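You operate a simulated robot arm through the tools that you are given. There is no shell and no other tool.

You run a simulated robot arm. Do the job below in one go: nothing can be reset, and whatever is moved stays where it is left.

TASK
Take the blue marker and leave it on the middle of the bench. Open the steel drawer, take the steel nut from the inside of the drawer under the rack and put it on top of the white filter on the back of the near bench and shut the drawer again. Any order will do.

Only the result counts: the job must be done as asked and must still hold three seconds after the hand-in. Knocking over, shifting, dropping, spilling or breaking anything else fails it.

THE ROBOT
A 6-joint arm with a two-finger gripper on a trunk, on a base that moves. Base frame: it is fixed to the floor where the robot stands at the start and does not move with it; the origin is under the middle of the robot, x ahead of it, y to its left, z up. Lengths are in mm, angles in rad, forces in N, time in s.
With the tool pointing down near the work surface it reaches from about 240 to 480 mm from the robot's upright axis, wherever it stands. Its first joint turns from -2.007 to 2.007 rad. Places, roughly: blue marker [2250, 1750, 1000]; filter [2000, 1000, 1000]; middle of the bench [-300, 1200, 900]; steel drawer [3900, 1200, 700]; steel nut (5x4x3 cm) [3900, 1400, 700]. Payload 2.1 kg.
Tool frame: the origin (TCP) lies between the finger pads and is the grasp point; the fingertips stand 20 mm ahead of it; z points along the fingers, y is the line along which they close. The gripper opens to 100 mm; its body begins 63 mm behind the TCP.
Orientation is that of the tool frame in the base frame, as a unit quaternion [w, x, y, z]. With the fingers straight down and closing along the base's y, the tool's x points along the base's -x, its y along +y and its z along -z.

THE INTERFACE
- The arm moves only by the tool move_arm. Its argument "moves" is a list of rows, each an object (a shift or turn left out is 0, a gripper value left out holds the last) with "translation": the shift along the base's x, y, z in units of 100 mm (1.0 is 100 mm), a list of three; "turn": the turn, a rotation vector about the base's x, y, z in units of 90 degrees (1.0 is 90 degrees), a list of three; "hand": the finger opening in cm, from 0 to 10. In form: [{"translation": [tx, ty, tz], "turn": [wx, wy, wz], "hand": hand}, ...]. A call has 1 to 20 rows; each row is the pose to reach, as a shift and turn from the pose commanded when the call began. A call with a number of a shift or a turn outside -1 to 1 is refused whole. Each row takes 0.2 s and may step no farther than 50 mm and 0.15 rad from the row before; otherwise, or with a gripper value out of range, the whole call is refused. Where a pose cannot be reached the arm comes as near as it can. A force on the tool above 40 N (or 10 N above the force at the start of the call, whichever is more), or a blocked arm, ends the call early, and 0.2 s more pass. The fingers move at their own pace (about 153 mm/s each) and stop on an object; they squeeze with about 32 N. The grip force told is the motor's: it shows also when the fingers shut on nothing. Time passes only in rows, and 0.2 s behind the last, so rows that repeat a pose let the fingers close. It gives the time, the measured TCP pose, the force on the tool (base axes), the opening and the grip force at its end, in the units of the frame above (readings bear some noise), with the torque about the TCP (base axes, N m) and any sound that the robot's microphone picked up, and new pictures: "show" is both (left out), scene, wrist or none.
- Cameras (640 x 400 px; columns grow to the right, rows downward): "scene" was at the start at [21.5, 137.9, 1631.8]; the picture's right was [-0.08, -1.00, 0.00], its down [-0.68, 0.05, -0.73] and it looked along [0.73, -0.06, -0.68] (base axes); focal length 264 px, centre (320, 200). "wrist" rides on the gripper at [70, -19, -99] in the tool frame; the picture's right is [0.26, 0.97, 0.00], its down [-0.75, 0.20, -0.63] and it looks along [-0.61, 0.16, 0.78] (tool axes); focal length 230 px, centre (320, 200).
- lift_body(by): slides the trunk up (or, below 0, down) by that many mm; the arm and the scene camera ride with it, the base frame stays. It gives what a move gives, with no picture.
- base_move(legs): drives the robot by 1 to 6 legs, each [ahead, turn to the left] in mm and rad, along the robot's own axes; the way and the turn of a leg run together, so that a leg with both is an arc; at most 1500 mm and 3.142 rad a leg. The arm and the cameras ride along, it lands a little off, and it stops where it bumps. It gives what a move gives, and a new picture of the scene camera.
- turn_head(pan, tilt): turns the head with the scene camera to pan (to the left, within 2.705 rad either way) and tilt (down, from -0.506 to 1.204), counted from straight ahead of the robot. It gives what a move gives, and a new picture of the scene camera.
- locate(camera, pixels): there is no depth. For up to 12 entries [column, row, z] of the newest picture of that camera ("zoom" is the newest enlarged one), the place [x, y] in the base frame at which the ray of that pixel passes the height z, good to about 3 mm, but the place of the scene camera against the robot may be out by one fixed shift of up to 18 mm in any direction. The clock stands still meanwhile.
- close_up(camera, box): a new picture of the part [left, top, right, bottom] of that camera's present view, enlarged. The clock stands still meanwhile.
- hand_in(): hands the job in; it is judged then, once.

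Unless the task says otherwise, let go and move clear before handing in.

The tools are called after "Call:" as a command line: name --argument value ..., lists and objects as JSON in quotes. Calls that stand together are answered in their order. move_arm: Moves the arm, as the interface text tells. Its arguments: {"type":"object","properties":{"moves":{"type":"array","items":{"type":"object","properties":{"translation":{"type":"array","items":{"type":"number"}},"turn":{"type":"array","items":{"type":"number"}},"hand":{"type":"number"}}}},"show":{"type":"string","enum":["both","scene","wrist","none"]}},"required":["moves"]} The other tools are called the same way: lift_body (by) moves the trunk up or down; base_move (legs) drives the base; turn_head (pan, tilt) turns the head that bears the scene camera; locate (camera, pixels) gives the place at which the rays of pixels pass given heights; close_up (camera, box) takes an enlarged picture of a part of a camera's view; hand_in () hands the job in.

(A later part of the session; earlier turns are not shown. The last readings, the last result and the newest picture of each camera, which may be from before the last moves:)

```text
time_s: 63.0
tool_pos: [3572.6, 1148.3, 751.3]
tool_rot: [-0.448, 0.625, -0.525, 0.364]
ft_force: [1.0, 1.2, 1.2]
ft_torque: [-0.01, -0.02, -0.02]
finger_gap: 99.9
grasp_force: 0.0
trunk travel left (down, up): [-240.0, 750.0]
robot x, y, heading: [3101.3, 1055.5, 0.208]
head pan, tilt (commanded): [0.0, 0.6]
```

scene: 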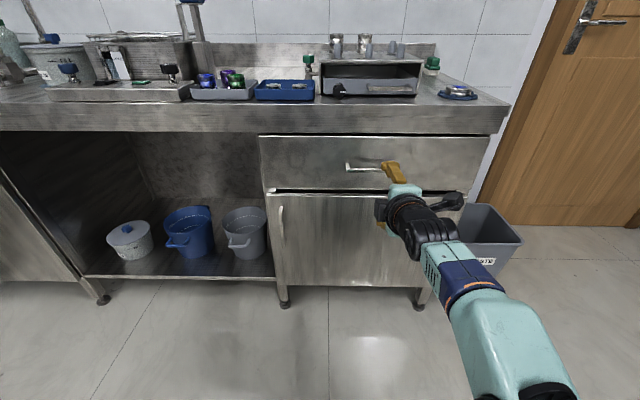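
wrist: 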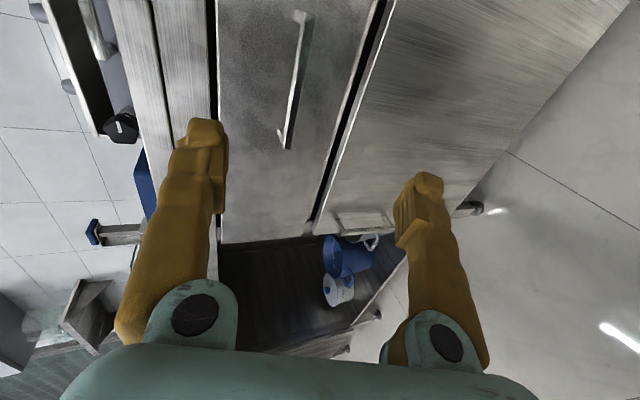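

The wrist camera sees the handle from (303,15) to (285,147), between the fingers. I'll locate its ends with the wrist camera at a few heights and compare with the scene camera.

Call:
close_up --camera "wrist" --box '[200, 0, 420, 180]'

Call:
locate --camera "wrist" --pixels '[[303, 17, 733], [303, 17, 720], [303, 17, 745], [286, 145, 733], [286, 145, 720], [286, 145, 745], [374, 0, 667], [315, 215, 667], [217, 100, 820]]'

Call:
locate --camera "scene" --pixels '[[348, 168, 733], [348, 168, 720], [348, 168, 745]]'

```text
2.22 times, centred on (310, 90) of wrist
```

zoom: 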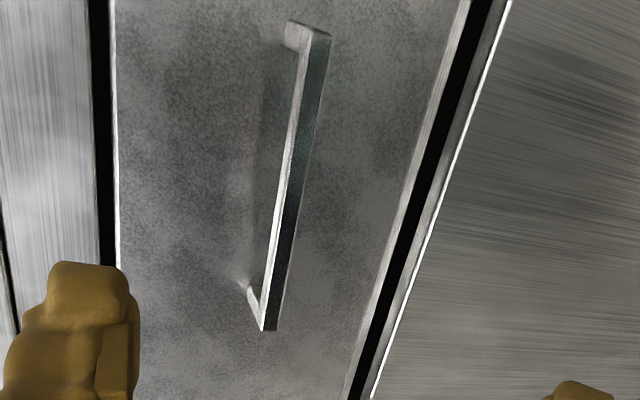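

```text
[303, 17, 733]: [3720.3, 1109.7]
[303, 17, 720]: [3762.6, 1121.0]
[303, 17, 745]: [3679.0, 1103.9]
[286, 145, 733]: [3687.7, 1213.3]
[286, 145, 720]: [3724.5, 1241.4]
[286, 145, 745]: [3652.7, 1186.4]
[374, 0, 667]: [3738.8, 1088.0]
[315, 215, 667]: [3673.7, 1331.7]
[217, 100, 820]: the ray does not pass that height
```

```text
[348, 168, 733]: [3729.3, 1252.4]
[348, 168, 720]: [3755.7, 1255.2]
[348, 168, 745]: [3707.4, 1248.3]
```

The wrist rays depend strongly on height, so I'll drive 80 mm closer and triangulate from the second view.

Call:
base_move --legs '[[80, 0]]'

Call:
move_arm --moves '[{"translation": [0, 0, 0]}]' --show "wrist"

Call:
close_up --camera "wrist" --box '[200, 0, 420, 180]'

```text
time_s: 64.0
tool_pos: [3651.1, 1162.7, 750.6]
tool_rot: [-0.447, 0.625, -0.525, 0.365]
ft_force: [0.3, -0.3, -0.2]
ft_torque: [0.01, -0.04, -0.03]
finger_gap: 100.2
grasp_force: 0.1
trunk travel left (down, up): [-240.0, 750.0]
robot x, y, heading: [3183.3, 1069.3, 0.205]
head pan, tilt (commanded): [0.0, 0.6]
```

scene: 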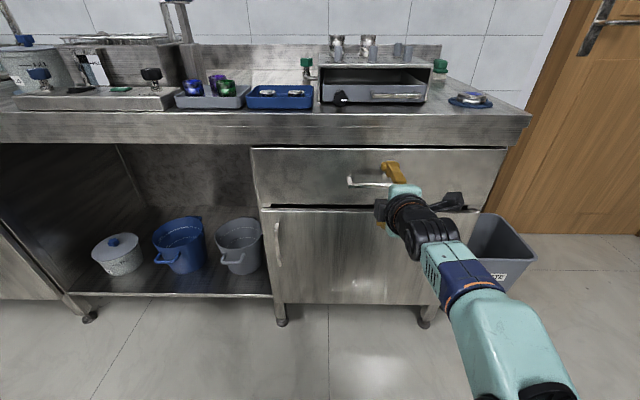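

```text
time_s: 64.4
tool_pos: [3650.6, 1162.1, 750.1]
tool_rot: [-0.447, 0.625, -0.526, 0.364]
ft_force: [0.5, -0.7, 0.3]
ft_torque: [-0.02, 0.01, 0.02]
finger_gap: 99.8
grasp_force: 0.2
trunk travel left (down, up): [-240.0, 750.0]
robot x, y, heading: [3179.4, 1073.0, 0.204]
head pan, tilt (commanded): [0.0, 0.6]
```

wrist: 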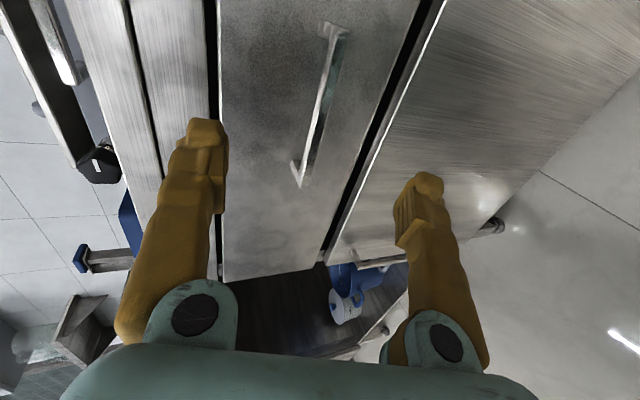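

```text
2.22 times, centred on (310, 90) of wrist
```

zoom: 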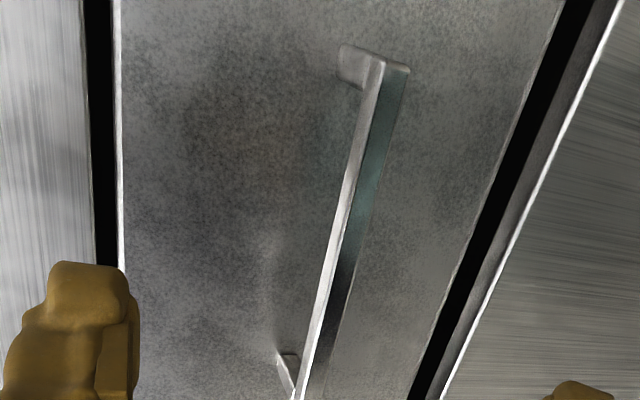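

Now the handle runs from about (336,28) to (298,187). I'll locate the matching end points from this nearer view.

Call:
locate --camera "wrist" --pixels '[[333.5, 30, 733], [333.5, 30, 720], [333.5, 30, 710], [299, 183, 733], [299, 183, 720], [299, 183, 710], [317, 110, 733], [317, 110, 720]]'

Call:
locate --camera "scene" --pixels '[[349, 183, 733], [349, 183, 720]]'

```text
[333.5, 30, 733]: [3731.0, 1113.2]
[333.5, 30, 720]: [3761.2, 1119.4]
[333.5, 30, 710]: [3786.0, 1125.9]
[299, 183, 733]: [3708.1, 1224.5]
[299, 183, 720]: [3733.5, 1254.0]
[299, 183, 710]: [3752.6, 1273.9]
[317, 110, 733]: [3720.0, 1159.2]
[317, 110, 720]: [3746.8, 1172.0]
```

```text
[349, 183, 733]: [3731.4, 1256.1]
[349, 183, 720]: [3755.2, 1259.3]
```

Combining both wrist views with the handle's length puts the bar at about z=720 with its centre near (3746,1186), roughly 102 mm ahead of the TCP along the tool axis. I'll narrow the fingers to 40 mm, correct a few mm, and advance 60 mm before checking.

Call:
move_arm --moves '[{"translation": [0, 0.06, 0.04], "hand": 4}, {"translation": [0, 0.06, 0.04]}, {"translation": [0.185, 0.095, -0.027]}, {"translation": [0.37, 0.13, -0.094]}, {"translation": [0.555, 0.166, -0.16]}, {"translation": [0.555, 0.166, -0.16]}]' --show "wrist"

Call:
close_up --camera "wrist" --box '[200, 20, 440, 220]'

```text
time_s: 65.8
tool_pos: [3705.9, 1177.5, 736.2]
tool_rot: [-0.446, 0.624, -0.526, 0.366]
ft_force: [0.4, 0.3, -0.5]
ft_torque: [0.0, -0.01, -0.01]
finger_gap: 40.1
grasp_force: 0.0
trunk travel left (down, up): [-240.0, 750.0]
robot x, y, heading: [3183.2, 1071.2, 0.199]
head pan, tilt (commanded): [0.0, 0.6]
```

wrist: 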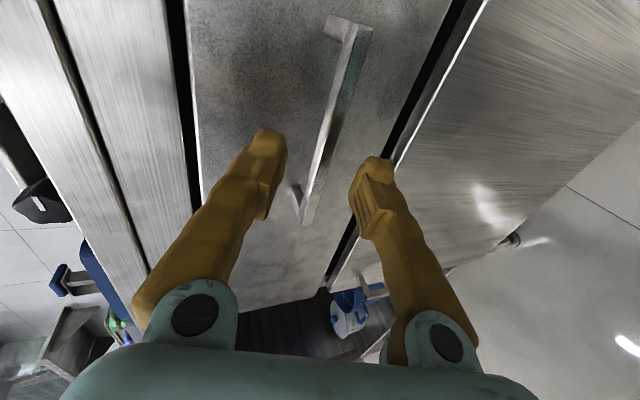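

```text
2.00 times, centred on (320, 120) of wrist
```

zoom: 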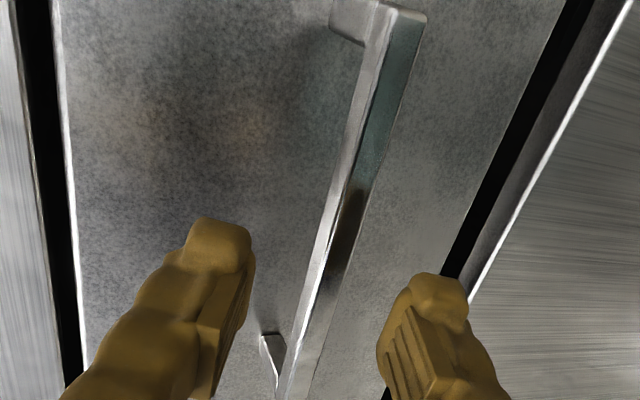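

The bar lies between the fingers, close to the centre line (zoom (330,290) between finger faces at 250 and 385). I'll locate points on the bar again from here for the final distance.

Call:
locate --camera "wrist" --pixels '[[346, 30, 720], [346, 30, 715], [346, 30, 725], [322, 150, 720], [322, 150, 715], [322, 150, 725], [303, 215, 720], [303, 215, 715]]'

```text
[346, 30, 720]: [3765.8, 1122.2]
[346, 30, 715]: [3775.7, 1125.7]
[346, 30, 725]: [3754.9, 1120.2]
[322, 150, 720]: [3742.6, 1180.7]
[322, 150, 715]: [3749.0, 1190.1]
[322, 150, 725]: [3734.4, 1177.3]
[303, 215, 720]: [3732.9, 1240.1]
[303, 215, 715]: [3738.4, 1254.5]
```

The bar's centre is about 43 mm ahead along the tool axis. I'll advance 30 mm with the fingers at 28 mm, then close on the bar.

Call:
move_arm --moves '[{"translation": [0.0, 0.0, 0.0], "hand": 2.8}, {"translation": [0.1, 0.019, -0.04]}, {"translation": [0.19, 0.036, -0.075]}, {"translation": [0.28, 0.053, -0.11]}, {"translation": [0.28, 0.053, -0.11]}]' --show "wrist"

Call:
close_up --camera "wrist" --box '[200, 20, 440, 220]'

```text
time_s: 67.0
tool_pos: [3735.1, 1184.5, 724.6]
tool_rot: [-0.447, 0.625, -0.526, 0.365]
ft_force: [-0.2, -0.7, -0.6]
ft_torque: [-0.01, 0.0, 0.0]
finger_gap: 28.1
grasp_force: 0.0
trunk travel left (down, up): [-240.0, 750.0]
robot x, y, heading: [3176.2, 1069.3, 0.198]
head pan, tilt (commanded): [0.0, 0.6]
```

wrist: 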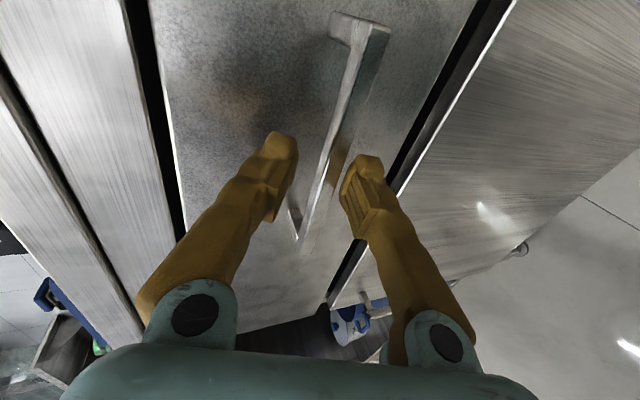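

```text
2.00 times, centred on (320, 120) of wrist
```

zoom: 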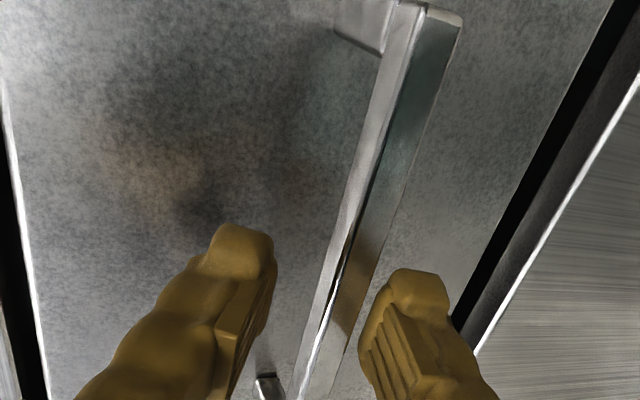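

No contact yet and the bar passes between the fingertips. I'll close on it now and read the gap.

Call:
move_arm --moves '[{"translation": [0.02, 0.004, -0.008], "hand": 0}, {"translation": [0.02, 0.004, -0.008]}, {"translation": [0.02, 0.004, -0.008]}]' --show "wrist"

Call:
close_up --camera "wrist" --box '[200, 20, 440, 220]'

```text
time_s: 67.8
tool_pos: [3735.5, 1184.4, 720.6]
tool_rot: [-0.444, 0.627, -0.528, 0.362]
ft_force: [-27.3, -7.3, -26.6]
ft_torque: [-0.33, -0.05, 0.17]
finger_gap: 11.7
grasp_force: 39.0
trunk travel left (down, up): [-240.0, 750.0]
robot x, y, heading: [3183.1, 1070.0, 0.202]
head pan, tilt (commanded): [0.0, 0.6]
```

wrist: 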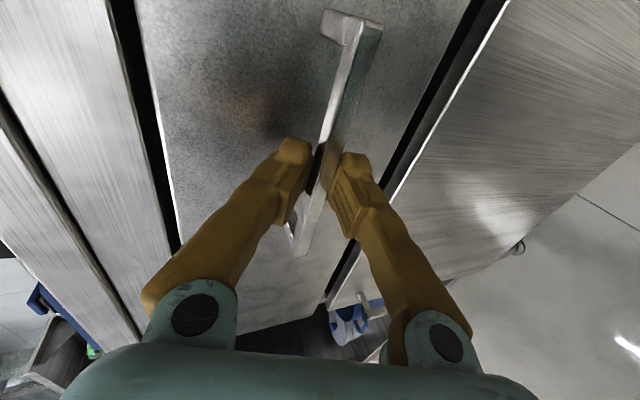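

```text
2.00 times, centred on (320, 120) of wrist
```

zoom: 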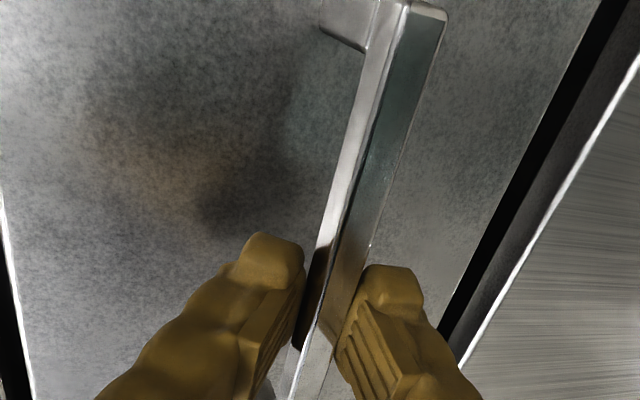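

The fingers hold the bar (gap 11.7 mm, 39 N). I'll relax the strain by a few mm toward the force and then pull the drawer by backing the base 100 mm first.

Call:
move_arm --moves '[{"translation": [-0.02, -0.005, -0.03]}, {"translation": [-0.03, -0.007, -0.04]}]' --show "none"

Call:
base_move --legs '[[-80, 0]]'

```text
time_s: 68.4
tool_pos: [3737.0, 1185.5, 720.5]
tool_rot: [-0.448, 0.624, -0.525, 0.365]
ft_force: [2.4, -0.8, -8.2]
ft_torque: [-0.26, -0.27, -0.47]
finger_gap: 11.5
grasp_force: 38.4
trunk travel left (down, up): [-240.0, 750.0]
robot x, y, heading: [3181.5, 1063.7, 0.197]
head pan, tilt (commanded): [0.0, 0.6]
```

```text
time_s: 69.5
tool_pos: [3656.8, 1169.6, 721.5]
tool_rot: [-0.447, 0.626, -0.524, 0.366]
ft_force: [0.8, 2.2, -0.2]
ft_torque: [-0.21, -0.42, 0.14]
finger_gap: 11.8
grasp_force: 38.5
trunk travel left (down, up): [-240.0, 750.0]
robot x, y, heading: [3105.1, 1054.5, 0.198]
head pan, tilt (commanded): [0.0, 0.6]
```

scene: 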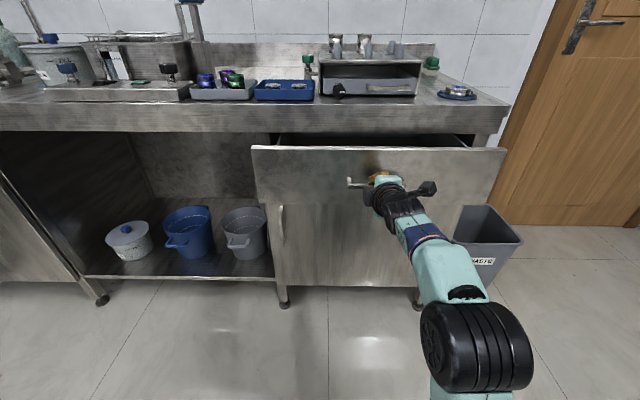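

The drawer front has come out with the gripper (top gap visible at (275-470,140)) and the grip is unchanged. I'll keep pulling another 150 mm.

Call:
base_move --legs '[[-100, 0]]'

Call:
base_move --legs '[[-60, 0]]'

```text
time_s: 70.7
tool_pos: [3553.1, 1150.3, 721.9]
tool_rot: [-0.448, 0.626, -0.523, 0.366]
ft_force: [-0.8, 3.2, -0.8]
ft_torque: [-0.16, -0.35, -0.03]
finger_gap: 11.7
grasp_force: 38.5
trunk travel left (down, up): [-240.0, 750.0]
robot x, y, heading: [2999.3, 1031.5, 0.198]
head pan, tilt (commanded): [0.0, 0.6]
```

scene: 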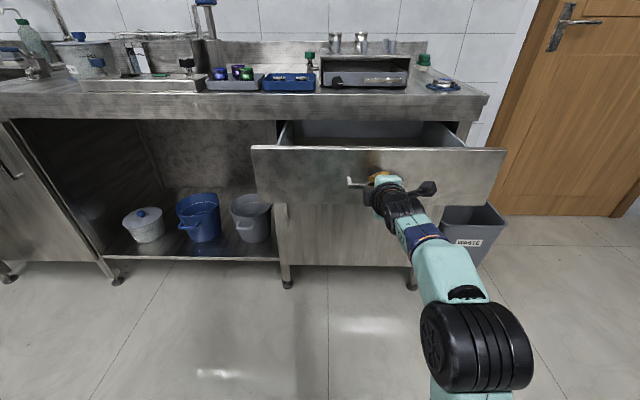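

```text
time_s: 71.6
tool_pos: [3491.8, 1139.5, 719.8]
tool_rot: [-0.448, 0.627, -0.522, 0.365]
ft_force: [-1.6, 5.3, -1.3]
ft_torque: [-0.13, -0.37, 0.06]
finger_gap: 11.9
grasp_force: 39.0
trunk travel left (down, up): [-240.0, 750.0]
robot x, y, heading: [2943.2, 1021.0, 0.201]
head pan, tilt (commanded): [0.0, 0.6]
```

scene: 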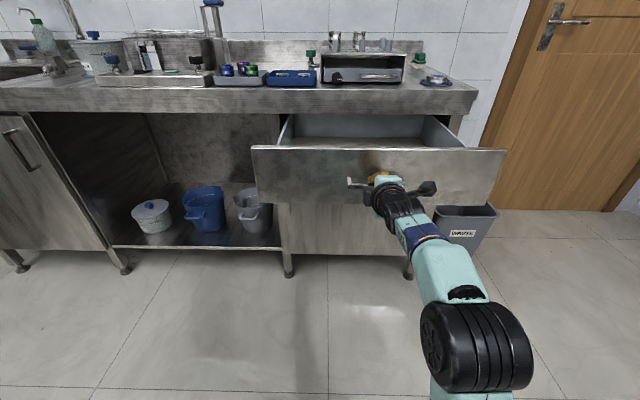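

The drawer is about 250 mm open and the grip is steady. I'll pull 45 mm more, then release and look inside.

Call:
base_move --legs '[[-45, 0]]'

Call:
move_arm --moves '[{"translation": [0, 0, 0], "hand": 4}, {"translation": [0, 0, 0]}, {"translation": [0, 0, 0]}]' --show "wrist"

```text
time_s: 72.5
tool_pos: [3448.7, 1131.7, 721.6]
tool_rot: [-0.448, 0.628, -0.521, 0.365]
ft_force: [-0.4, 5.0, 0.3]
ft_torque: [-0.09, -0.36, 0.03]
finger_gap: 11.9
grasp_force: 38.1
trunk travel left (down, up): [-240.0, 750.0]
robot x, y, heading: [2893.8, 1010.1, 0.206]
head pan, tilt (commanded): [0.0, 0.6]
```

scene: 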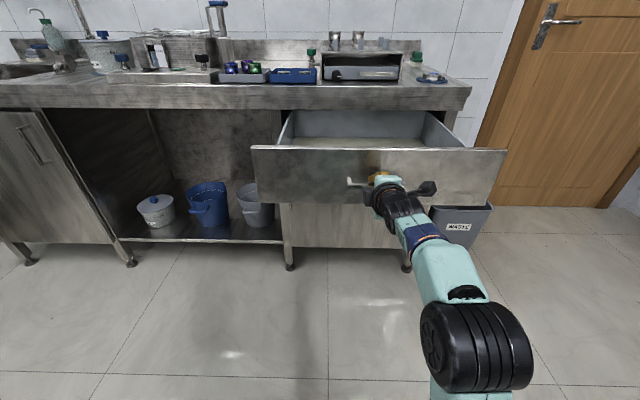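

```text
time_s: 73.3
tool_pos: [3449.4, 1131.5, 720.6]
tool_rot: [-0.449, 0.627, -0.522, 0.364]
ft_force: [-0.1, -0.4, 0.0]
ft_torque: [-0.01, -0.03, 0.02]
finger_gap: 39.9
grasp_force: 0.1
trunk travel left (down, up): [-240.0, 750.0]
robot x, y, heading: [2896.9, 1014.2, 0.204]
head pan, tilt (commanded): [0.0, 0.6]
```

wrist: 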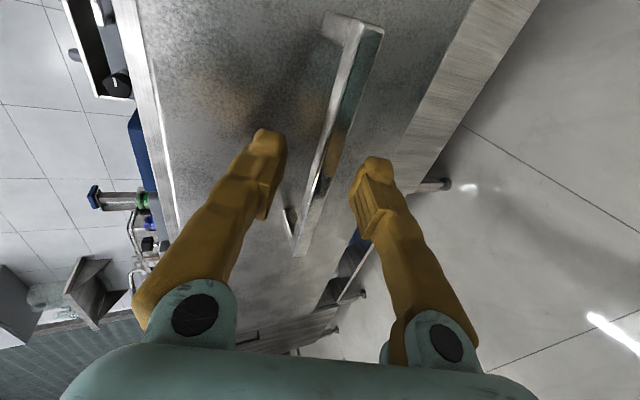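

Released without disturbing the drawer. I'll back the tool off along its axis, then raise the trunk and look into the drawer from above.

Call:
move_arm --moves '[{"translation": [-0.185, -0.035, 0.067]}, {"translation": [-0.37, -0.07, 0.134]}, {"translation": [-0.555, -0.106, 0.2]}, {"translation": [-0.74, -0.14, 0.27]}]' --show "none"

Call:
lift_body --by 650

Call:
turn_head --pan 0.0 --tilt 0.85

Call:
close_up --camera "scene" --box '[200, 160, 440, 310]'

```text
time_s: 74.3
tool_pos: [3374.7, 1117.1, 748.7]
tool_rot: [-0.448, 0.628, -0.522, 0.365]
ft_force: [0.2, 0.7, 0.2]
ft_torque: [-0.01, 0.02, 0.01]
finger_gap: 40.1
grasp_force: 0.0
trunk travel left (down, up): [-240.0, 750.0]
robot x, y, heading: [2897.6, 1013.3, 0.2]
head pan, tilt (commanded): [0.0, 0.6]
```

```text
refused: 650 is not a number from -400 to 400
```

```text
time_s: 75.1
tool_pos: [3375.2, 1118.1, 749.5]
tool_rot: [-0.448, 0.628, -0.522, 0.365]
ft_force: [-0.3, 0.2, 0.6]
ft_torque: [-0.01, 0.03, -0.02]
finger_gap: 39.9
grasp_force: 0.0
trunk travel left (down, up): [-240.0, 750.0]
robot x, y, heading: [2896.6, 1007.2, 0.207]
head pan, tilt (commanded): [0.0, 0.85]
```

scene: 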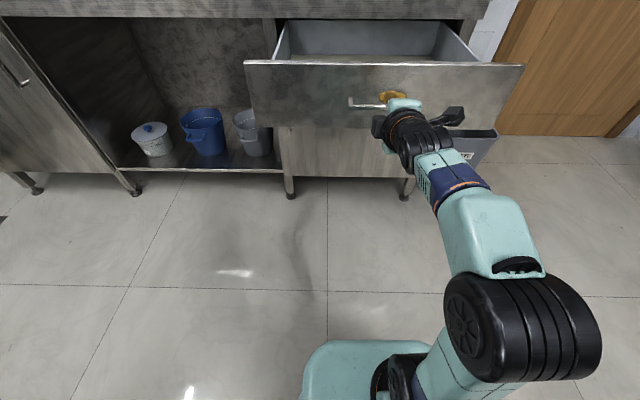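

```text
2.67 times, centred on (320, 235) of scene
```

zoom: 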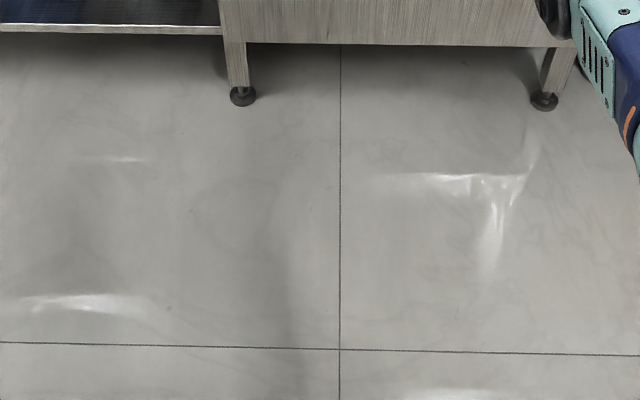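

The lift is limited to 400 mm per call; the fingers are clear of the handle. I'll raise the trunk in two steps and look again.

Call:
lift_body --by 400

Call:
lift_body --by 350

Call:
turn_head --pan 0.0 --tilt 0.85

Call:
close_up --camera "scene" --box '[200, 120, 440, 270]'

```text
time_s: 78.9
tool_pos: [3375.2, 1116.0, 1148.4]
tool_rot: [-0.448, 0.628, -0.522, 0.365]
ft_force: [-0.9, -0.3, 0.0]
ft_torque: [0.01, 0.03, -0.02]
finger_gap: 40.4
grasp_force: 0.1
trunk travel left (down, up): [-640.0, 350.0]
robot x, y, heading: [2895.1, 1010.4, 0.205]
head pan, tilt (commanded): [0.0, 0.85]
```

```text
time_s: 82.3
tool_pos: [3375.4, 1116.3, 1499.5]
tool_rot: [-0.448, 0.627, -0.522, 0.365]
ft_force: [-0.1, -0.1, -0.5]
ft_torque: [-0.01, 0.0, 0.0]
finger_gap: 40.2
grasp_force: 0.2
trunk travel left (down, up): [-990.0, 0.0]
robot x, y, heading: [2891.5, 1013.3, 0.208]
head pan, tilt (commanded): [0.0, 0.85]
```

```text
time_s: 83.0
tool_pos: [3374.8, 1116.0, 1498.6]
tool_rot: [-0.448, 0.627, -0.522, 0.365]
ft_force: [-0.7, 0.5, -0.8]
ft_torque: [0.03, 0.0, -0.01]
finger_gap: 40.2
grasp_force: 0.1
trunk travel left (down, up): [-990.0, 0.0]
robot x, y, heading: [2897.6, 1007.2, 0.204]
head pan, tilt (commanded): [0.0, 0.85]
```

scene: 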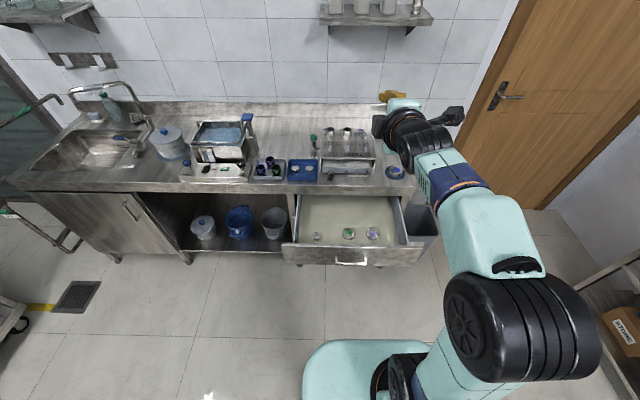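

```text
2.67 times, centred on (320, 195) of scene
```

zoom: 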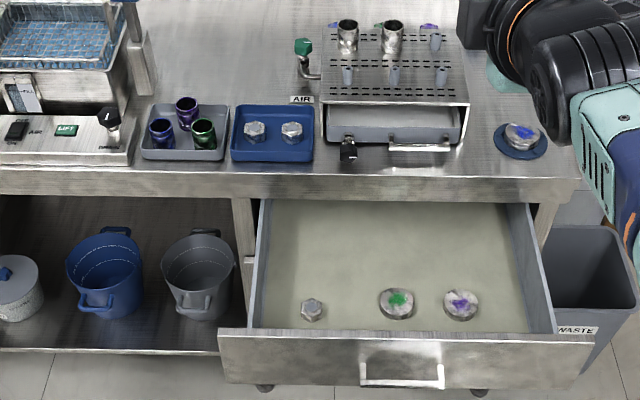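

The drawer now shows the steel nut at zoom (313,310), with a green-topped and a purple-topped metal item at (397,303) and (462,304). I'll zoom in more and locate the nut and the drawer's edges.

Call:
locate --camera "zoom" --pixels '[[313, 310, 690], [313, 310, 710], [397, 304, 690], [462, 305, 690], [219, 330, 807], [594, 338, 807], [262, 328, 807], [552, 334, 807], [405, 385, 733], [250, 310, 690]]'

Call:
close_up --camera "scene" --box '[280, 190, 440, 290]'

```text
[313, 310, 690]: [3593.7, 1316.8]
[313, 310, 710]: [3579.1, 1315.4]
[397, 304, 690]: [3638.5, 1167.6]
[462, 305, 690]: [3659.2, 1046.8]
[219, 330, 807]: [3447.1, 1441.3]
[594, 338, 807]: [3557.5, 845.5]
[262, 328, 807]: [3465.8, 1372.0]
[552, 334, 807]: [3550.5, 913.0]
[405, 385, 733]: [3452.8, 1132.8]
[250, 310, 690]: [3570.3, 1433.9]
```

```text
4.00 times, centred on (360, 240) of scene
```

zoom: 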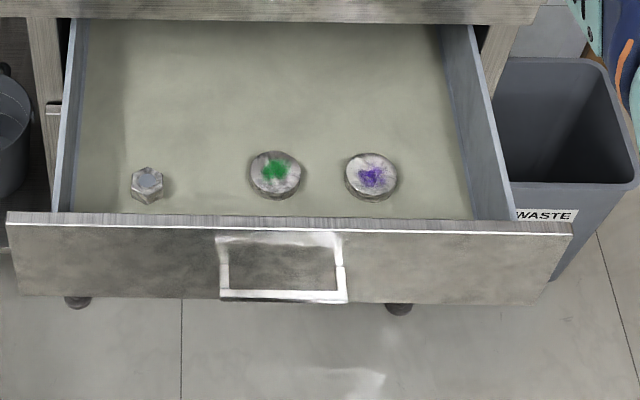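

The nut sits near (3590,1317) at drawer-floor level, about 115 mm behind the drawer front, with flats facing sideways. I'll point the tool down again while drawing it back, then turn it so the camera faces away from the drawer's front wall.

Call:
move_arm --moves '[{"translation": [-0.1, -0.02, -0.1], "turn": [-0.0175, 0.0858, 0], "hand": 8}, {"translation": [-0.2, -0.04, -0.2], "turn": [-0.035, 0.1716, 0]}, {"translation": [-0.3, -0.06, -0.3], "turn": [-0.0525, 0.2574, 0]}, {"translation": [-0.4, -0.08, -0.4], "turn": [-0.07, 0.3432, 0]}, {"translation": [-0.5, -0.1, -0.5], "turn": [-0.0875, 0.429, 0]}, {"translation": [-0.6, -0.12, -0.6], "turn": [-0.105, 0.5148, 0]}, {"translation": [-0.7, -0.14, -0.7], "turn": [-0.1225, 0.6006, 0]}, {"translation": [-0.8, -0.16, -0.8], "turn": [-0.14, 0.6864, 0]}, {"translation": [-0.9, -0.18, -0.9], "turn": [-0.1564, 0.766, 0]}]' --show "none"

Call:
move_arm --moves '[{"turn": [0, 0, 0.09]}, {"turn": [0, 0, 0.18]}, {"turn": [0, 0, 0.27]}, {"turn": [0, 0, 0.36]}, {"turn": [0, 0, 0.45]}, {"turn": [0, 0, 0.54]}, {"turn": [0, 0, 0.63]}, {"turn": [0, 0, 0.72]}, {"turn": [0, 0, 0.81]}, {"turn": [0, 0, 0.9]}, {"turn": [0, 0, 0.99]}]' --show "both"

```text
time_s: 85.0
tool_pos: [3297.1, 1101.5, 1394.4]
tool_rot: [-0.029, 0.77, -0.637, 0.029]
ft_force: [-0.6, -0.5, 0.3]
ft_torque: [-0.02, 0.01, 0.01]
finger_gap: 80.2
grasp_force: 0.1
out of reach, approached as far as the arm can: row 9
trunk travel left (down, up): [-990.0, 0.0]
robot x, y, heading: [2895.8, 1010.3, 0.203]
head pan, tilt (commanded): [0.0, 0.85]
```

```text
time_s: 87.3
tool_pos: [3291.6, 1119.3, 1378.4]
tool_rot: [-0.041, 0.997, 0.068, 0.001]
ft_force: [-0.6, -0.3, 0.3]
ft_torque: [-0.04, -0.04, 0.0]
finger_gap: 80.0
grasp_force: 0.1
out of reach, approached as far as the arm can: row 8, 9, 10, 11
trunk travel left (down, up): [-990.0, 0.0]
robot x, y, heading: [2897.4, 1009.9, 0.197]
head pan, tilt (commanded): [0.0, 0.85]
```

scene: 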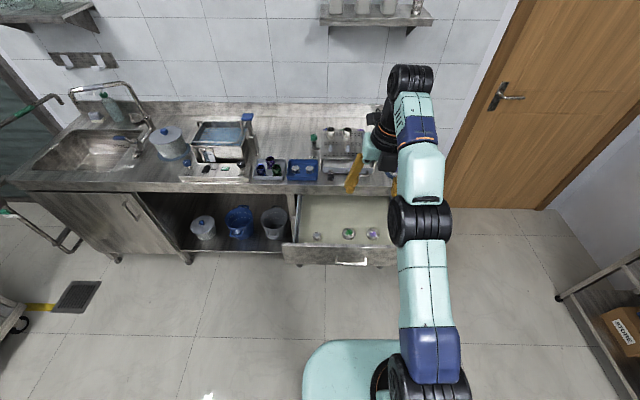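
wrist: 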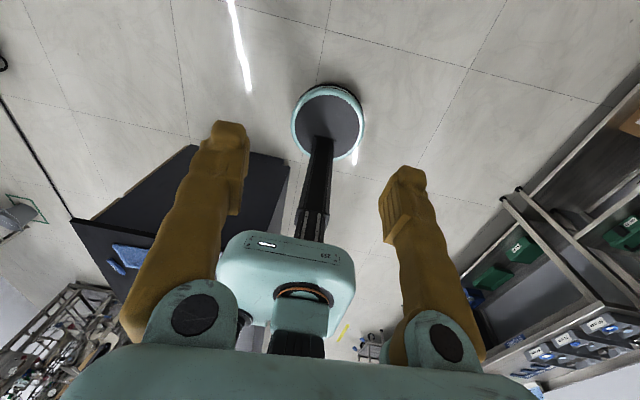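

The tool now points down with the camera facing the counter, though the arm is near full stretch at this height. I'll draw it in, level it, and swing it left toward the nut's side while lowering it 100 mm.

Call:
move_arm --moves '[{"translation": [-0.18, 0.22, -0.25], "turn": [-0.013, -0.001, 0.01]}, {"translation": [-0.35, 0.45, -0.5], "turn": [-0.026, -0.002, 0.02]}, {"translation": [-0.53, 0.67, -0.75], "turn": [-0.039, -0.003, 0.03]}, {"translation": [-0.7, 0.9, -1.0], "turn": [-0.052, -0.004, 0.0405]}, {"translation": [-0.7, 0.9, -1.0], "turn": [-0.052, -0.004, 0.0405]}]' --show "scene"

```text
time_s: 88.5
tool_pos: [3220.8, 1212.9, 1276.2]
tool_rot: [-0.001, 0.993, 0.117, -0.002]
ft_force: [0.1, -0.7, 1.1]
ft_torque: [0.0, 0.03, -0.01]
finger_gap: 79.9
grasp_force: 0.0
trunk travel left (down, up): [-990.0, 0.0]
robot x, y, heading: [2895.8, 1015.3, 0.202]
head pan, tilt (commanded): [0.0, 0.85]
```

scene: 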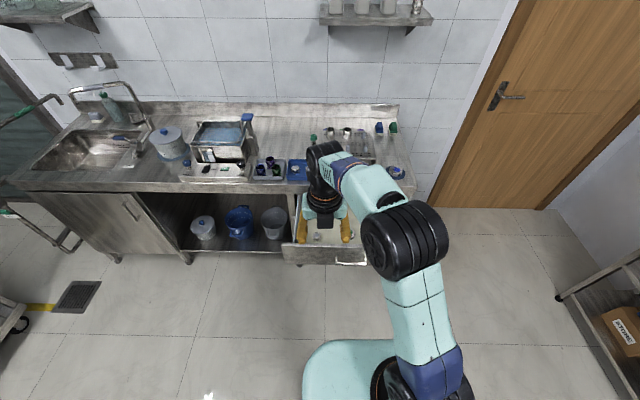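

The TCP is at (3221,1213,1276), about 31 mm short of the nut's line sideways. I'll drive ahead 385 mm so the nut comes under the tool; the base disk stays clear of everything and the drawer front stays ahead of the plate.

Call:
base_move --legs '[[385, 0]]'

Call:
move_arm --moves '[{"translation": [-0.06, 0.29, 0], "turn": [0, 0, -0.02]}]' --show "both"

```text
time_s: 91.0
tool_pos: [3595.3, 1294.1, 1275.8]
tool_rot: [-0.001, 0.993, 0.12, -0.002]
ft_force: [-0.1, 0.7, 0.5]
ft_torque: [0.0, -0.02, 0.0]
finger_gap: 80.3
grasp_force: 0.0
trunk travel left (down, up): [-990.0, 0.0]
robot x, y, heading: [3276.3, 1088.8, 0.214]
head pan, tilt (commanded): [0.0, 0.85]
```

scene: 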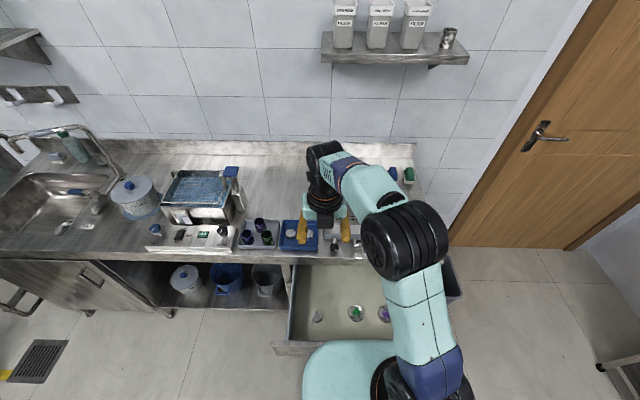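

```text
time_s: 91.4
tool_pos: [3590.9, 1327.0, 1273.7]
tool_rot: [0.001, 0.995, 0.105, -0.003]
ft_force: [-0.6, -0.1, 1.3]
ft_torque: [-0.03, 0.0, -0.02]
finger_gap: 80.1
grasp_force: 0.1
trunk travel left (down, up): [-990.0, 0.0]
robot x, y, heading: [3274.2, 1091.4, 0.212]
head pan, tilt (commanded): [0.0, 0.85]
```

scene: 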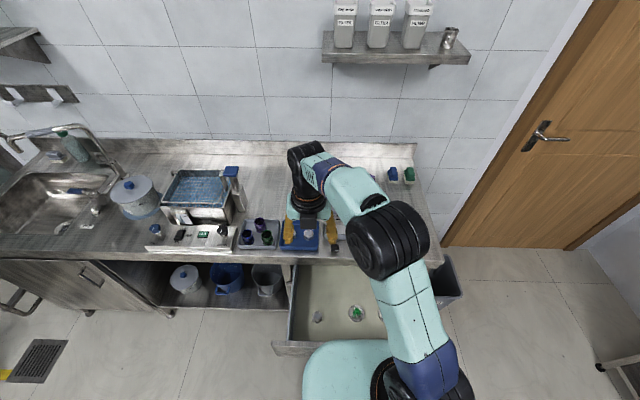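
wrist: 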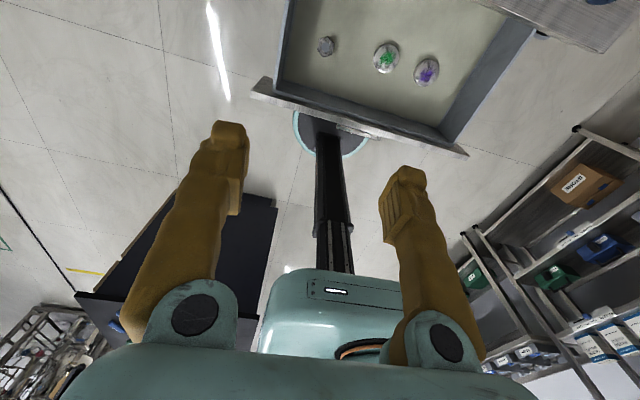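

The wrist picture shows the nut at (326,46) below. I'll locate it at likely heights, along with the drawer's front wall and left wall.

Call:
close_up --camera "wrist" --box '[240, 0, 480, 150]'

Call:
locate --camera "wrist" --pixels '[[326, 46, 690], [326, 46, 670], [326, 46, 700], [386, 58, 690], [427, 72, 690], [258, 80, 807], [465, 152, 807], [276, 78, 690], [318, 35, 700]]'

```text
2.67 times, centred on (360, 75) of wrist
```

zoom: 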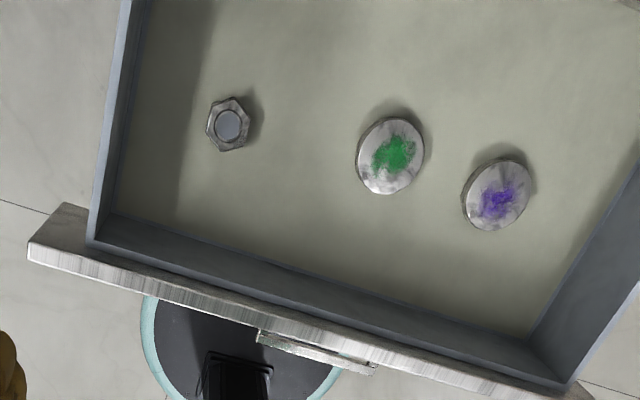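

```text
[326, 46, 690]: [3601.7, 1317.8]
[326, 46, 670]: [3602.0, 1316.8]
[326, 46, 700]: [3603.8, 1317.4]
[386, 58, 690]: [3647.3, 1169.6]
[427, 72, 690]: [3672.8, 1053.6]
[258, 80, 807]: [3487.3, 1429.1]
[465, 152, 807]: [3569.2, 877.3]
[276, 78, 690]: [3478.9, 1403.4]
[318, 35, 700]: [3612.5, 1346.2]
```

The wrist ray is nearly vertical here, so the nut is firmly at (3602,1317). I'll zoom in tightly to read the hexagon's orientation.

Call:
close_up --camera "wrist" --box '[294, 26, 358, 66]'

```text
10.00 times, centred on (326, 46) of wrist
```

zoom: 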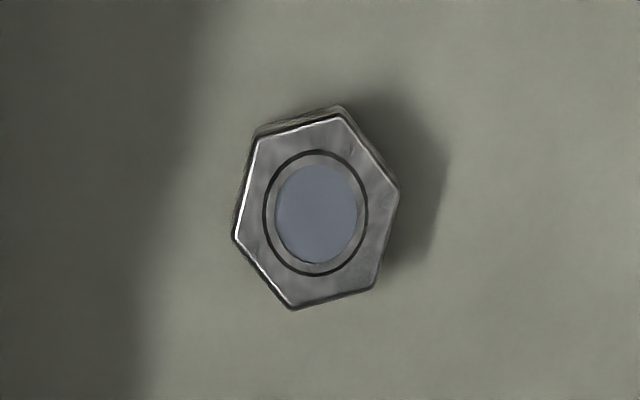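

The hexagon's corners are clear at zoom (343,112), (400,190), (373,290), (292,308), (233,235), (257,133); I'll locate them to get its heading and size.

Call:
locate --camera "zoom" --pixels '[[343, 112, 700], [400, 190, 700], [373, 290, 700], [292, 308, 700], [233, 235, 700], [257, 133, 700], [317, 212, 700]]'

```text
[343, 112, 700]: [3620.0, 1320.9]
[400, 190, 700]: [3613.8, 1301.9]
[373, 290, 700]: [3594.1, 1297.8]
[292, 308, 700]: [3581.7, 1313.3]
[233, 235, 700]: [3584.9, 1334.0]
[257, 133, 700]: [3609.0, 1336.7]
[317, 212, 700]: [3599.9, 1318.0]
```

The nut's side faces run along the drawer (yaw ≈0.16), so closing sideways with the present yaw fits, and its centre is (3601,1317). I'll check wall clearances around it.

Call:
locate --camera "wrist" --pixels '[[309.4, 88, 675], [315, 103, 795], [315, 103, 780], [315, 116, 807], [290, 25, 790], [286, 48, 675], [270, 91, 790], [275, 75, 790]]'

Call:
lift_body --by -300

Call:
move_arm --moves '[{"translation": [0.1, -0.1, 0], "turn": [0, 0, -0.01]}]' --show "both"

```text
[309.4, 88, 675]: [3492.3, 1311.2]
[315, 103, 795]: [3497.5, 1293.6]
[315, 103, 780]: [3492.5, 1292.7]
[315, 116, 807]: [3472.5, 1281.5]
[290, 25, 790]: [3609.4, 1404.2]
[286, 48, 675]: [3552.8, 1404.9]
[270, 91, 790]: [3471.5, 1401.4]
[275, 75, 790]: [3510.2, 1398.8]
```

```text
time_s: 94.4
tool_pos: [3589.2, 1323.8, 974.7]
tool_rot: [-0.001, 0.994, 0.105, -0.002]
ft_force: [-0.2, 0.0, 0.6]
ft_torque: [-0.01, 0.01, 0.02]
finger_gap: 80.3
grasp_force: 0.1
trunk travel left (down, up): [-690.0, 300.0]
robot x, y, heading: [3274.4, 1091.4, 0.211]
head pan, tilt (commanded): [0.0, 0.85]
```

```text
time_s: 94.8
tool_pos: [3600.2, 1313.6, 975.8]
tool_rot: [-0.002, 0.995, 0.097, -0.003]
ft_force: [-0.6, -0.2, -0.3]
ft_torque: [0.05, 0.02, -0.01]
finger_gap: 79.9
grasp_force: 0.1
trunk travel left (down, up): [-690.0, 300.0]
robot x, y, heading: [3273.9, 1089.6, 0.214]
head pan, tilt (commanded): [0.0, 0.85]
```

scene: 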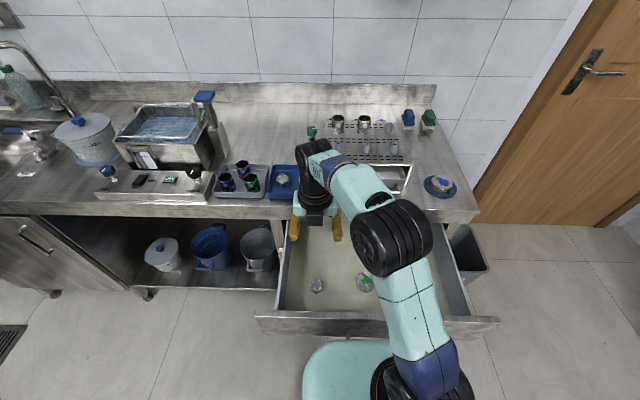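
wrist: 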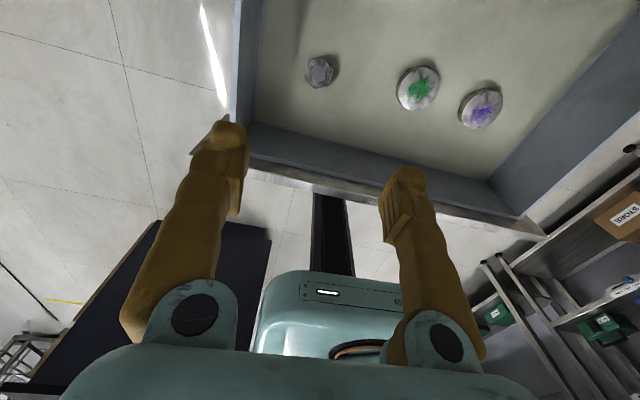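

Clearances are fine: front wall about 108 mm and left wall about 84 mm from the nut's centre. I'll use this oblique view of the nut at (320,71) to find its height.

Call:
close_up --camera "wrist" --box '[280, 45, 360, 95]'

Call:
locate --camera "wrist" --pixels '[[320, 71, 720], [320, 71, 700], [320, 71, 680], [320, 71, 660], [418, 88, 690], [418, 88, 670], [280, 128, 675], [280, 128, 655]]'

```text
8.00 times, centred on (320, 70) of wrist
```

zoom: 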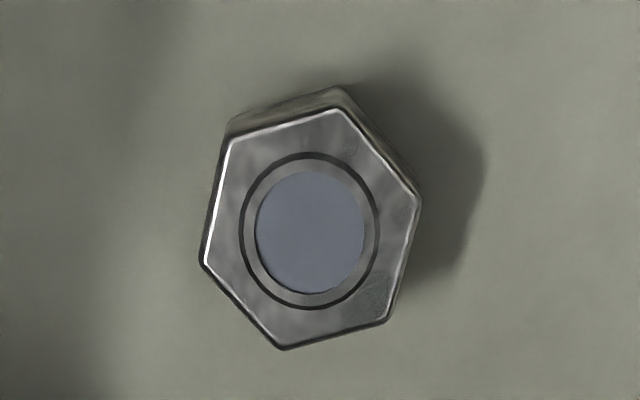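

```text
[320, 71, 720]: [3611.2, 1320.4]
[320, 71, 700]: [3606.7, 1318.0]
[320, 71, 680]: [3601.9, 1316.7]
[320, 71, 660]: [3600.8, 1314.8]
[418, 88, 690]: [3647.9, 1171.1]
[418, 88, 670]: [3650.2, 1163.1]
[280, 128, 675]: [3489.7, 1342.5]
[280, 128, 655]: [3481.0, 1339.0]
```

I'll locate the hexagon's corners from this closer view too; comparing sizes gives the height.

Call:
locate --camera "zoom" --pixels '[[340, 110, 700], [421, 195, 700], [388, 320, 700], [283, 349, 700], [201, 263, 700], [230, 137, 700], [310, 231, 700], [310, 231, 680]]'

```text
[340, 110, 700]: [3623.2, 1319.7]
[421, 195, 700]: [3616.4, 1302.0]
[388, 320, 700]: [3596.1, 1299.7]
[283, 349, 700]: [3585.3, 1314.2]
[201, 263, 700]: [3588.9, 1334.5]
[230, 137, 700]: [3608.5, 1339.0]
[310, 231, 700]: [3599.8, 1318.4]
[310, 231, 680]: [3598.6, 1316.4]
```

The nut's top comes out near z≈690. Before lowering further I want to be sure the trunk plate clears the drawer handle, so I'll measure the plate's front edge from two head tilts.

Call:
locate --camera "scene" --pixels '[[345, 341, 1050], [345, 341, 1000], [345, 341, 950], [345, 341, 900]]'

Call:
turn_head --pan 0.0 --tilt 1.2

Call:
locate --camera "scene" --pixels '[[345, 225, 1050], [345, 225, 1000], [345, 225, 950], [345, 225, 900]]'

```text
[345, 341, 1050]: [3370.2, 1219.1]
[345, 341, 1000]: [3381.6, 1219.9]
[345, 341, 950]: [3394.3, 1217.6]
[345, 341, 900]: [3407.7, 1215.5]
```

```text
time_s: 95.6
tool_pos: [3600.0, 1313.9, 975.6]
tool_rot: [-0.001, 0.995, 0.096, -0.002]
ft_force: [-0.7, -0.5, -0.1]
ft_torque: [0.02, -0.02, 0.02]
finger_gap: 80.0
grasp_force: 0.0
trunk travel left (down, up): [-690.0, 300.0]
robot x, y, heading: [3273.4, 1094.3, 0.212]
head pan, tilt (commanded): [0.0, 1.201]
```

scene: 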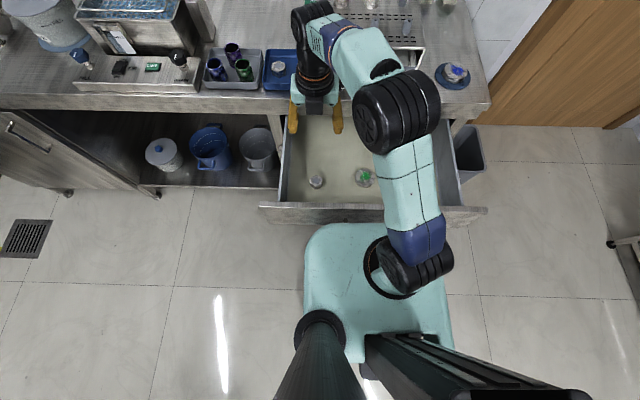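

```text
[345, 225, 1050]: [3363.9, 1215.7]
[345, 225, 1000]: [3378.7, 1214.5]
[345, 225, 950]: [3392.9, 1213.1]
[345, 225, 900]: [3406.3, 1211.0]
```

The plate's front edge is about 130–145 mm ahead of my axis while the handle is about 183 mm ahead, so it clears. I'll lower the trunk 200 mm and recheck over the nut.

Call:
lift_body --by -200

Call:
move_arm --moves '[{"translation": [0.01, 0.03, -0.2]}]' --show "both"

Call:
close_up --camera "wrist" --box '[220, 40, 420, 165]'

```text
time_s: 97.8
tool_pos: [3599.9, 1312.6, 774.6]
tool_rot: [-0.001, 0.995, 0.097, -0.001]
ft_force: [0.3, -0.6, -0.5]
ft_torque: [-0.01, -0.02, 0.02]
finger_gap: 80.3
grasp_force: 0.1
trunk travel left (down, up): [-490.0, 500.0]
robot x, y, heading: [3274.6, 1089.8, 0.213]
head pan, tilt (commanded): [0.0, 1.201]
```

```text
time_s: 98.2
tool_pos: [3601.3, 1318.1, 755.1]
tool_rot: [-0.001, 0.995, 0.097, -0.002]
ft_force: [-0.5, -0.1, 0.0]
ft_torque: [0.0, -0.02, -0.02]
finger_gap: 80.2
grasp_force: 0.1
trunk travel left (down, up): [-490.0, 500.0]
robot x, y, heading: [3274.5, 1092.9, 0.211]
head pan, tilt (commanded): [0.0, 1.201]
```

scene: 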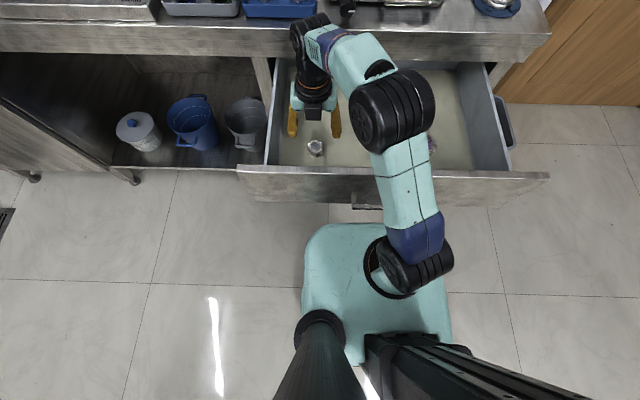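
wrist: 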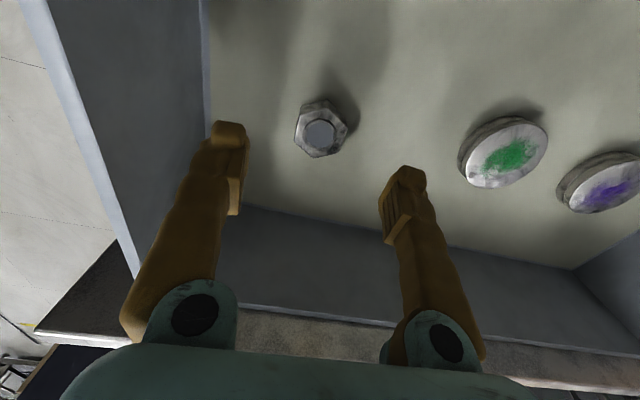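

```text
3.20 times, centred on (320, 102) of wrist
```

zoom: 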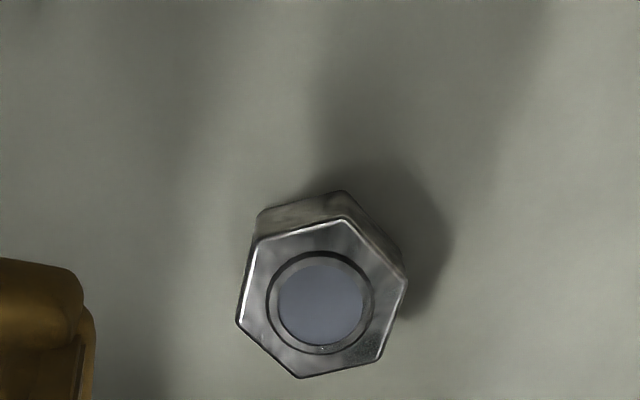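

The nut lies on the tool's centre line (zoom (321,304)), with its top about 70 mm below the TCP, near z≈685. I'll descend 60 mm and check before closing.

Call:
move_arm --moves '[{"translation": [0, 0, -0.2]}, {"translation": [0, 0, -0.4]}, {"translation": [0, 0, -0.5]}, {"translation": [0, 0, -0.6]}]' --show "both"

```text
time_s: 99.2
tool_pos: [3602.0, 1317.1, 693.4]
tool_rot: [0.0, 0.995, 0.097, -0.003]
ft_force: [-1.2, 0.3, 0.3]
ft_torque: [-0.02, 0.05, 0.01]
finger_gap: 80.0
grasp_force: 0.1
trunk travel left (down, up): [-490.0, 500.0]
robot x, y, heading: [3272.5, 1091.5, 0.214]
head pan, tilt (commanded): [0.0, 1.201]
```

scene: 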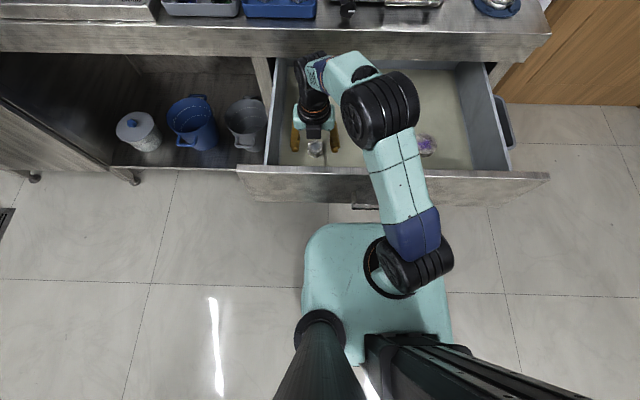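
wrist: 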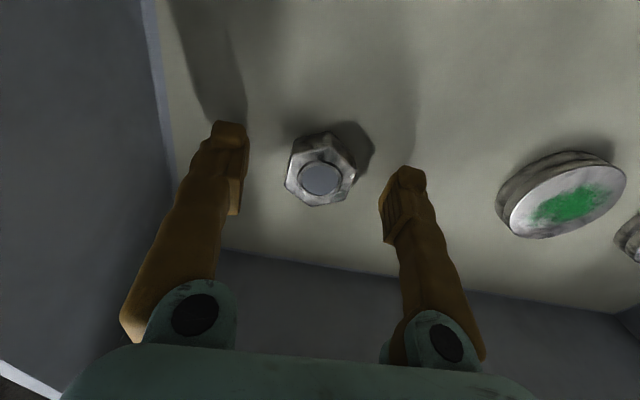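

The nut's top is about 10 mm below the TCP, on axis. I'll descend 14 mm more and close.

Call:
move_arm --moves '[{"translation": [0, 0, -0.07]}, {"translation": [0, 0, -0.14]}, {"translation": [0, 0, -0.14]}]' --show "wrist"

Call:
move_arm --moves '[{"translation": [0, 0, 0], "hand": 5}, {"translation": [0, 0, 0], "hand": 4}, {"translation": [0, 0, 0], "hand": 2}, {"translation": [0, 0, 0], "hand": 1}, {"translation": [0, 0, 0], "hand": 1}]' --show "wrist"

```text
time_s: 100.0
tool_pos: [3600.4, 1317.0, 678.4]
tool_rot: [-0.001, 0.995, 0.097, -0.002]
ft_force: [0.3, 0.0, 0.4]
ft_torque: [0.01, -0.01, -0.03]
finger_gap: 79.8
grasp_force: 0.1
trunk travel left (down, up): [-490.0, 500.0]
robot x, y, heading: [3274.6, 1094.2, 0.203]
head pan, tilt (commanded): [0.0, 1.201]
```

wrist: 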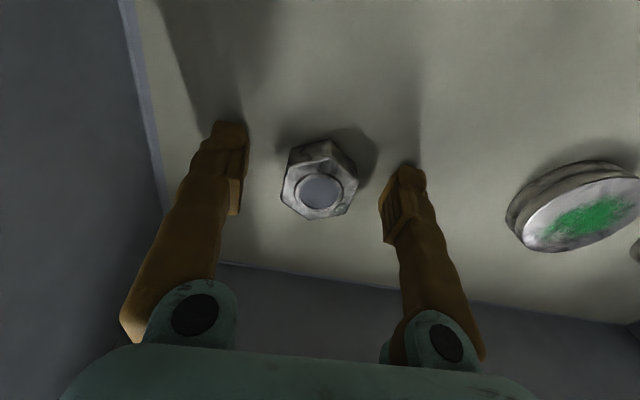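

```text
time_s: 101.2
tool_pos: [3600.7, 1316.4, 680.2]
tool_rot: [0.0, 0.995, 0.097, -0.001]
ft_force: [0.1, -0.8, -0.8]
ft_torque: [0.02, 0.02, 0.0]
finger_gap: 37.8
grasp_force: 31.8
trunk travel left (down, up): [-490.0, 500.0]
robot x, y, heading: [3272.6, 1092.8, 0.211]
head pan, tilt (commanded): [0.0, 1.201]
```

wrist: 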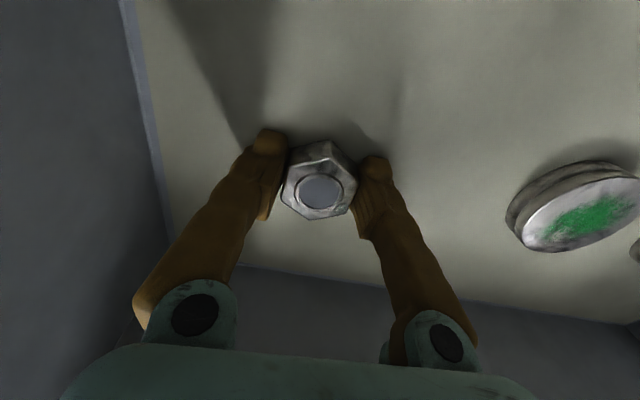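

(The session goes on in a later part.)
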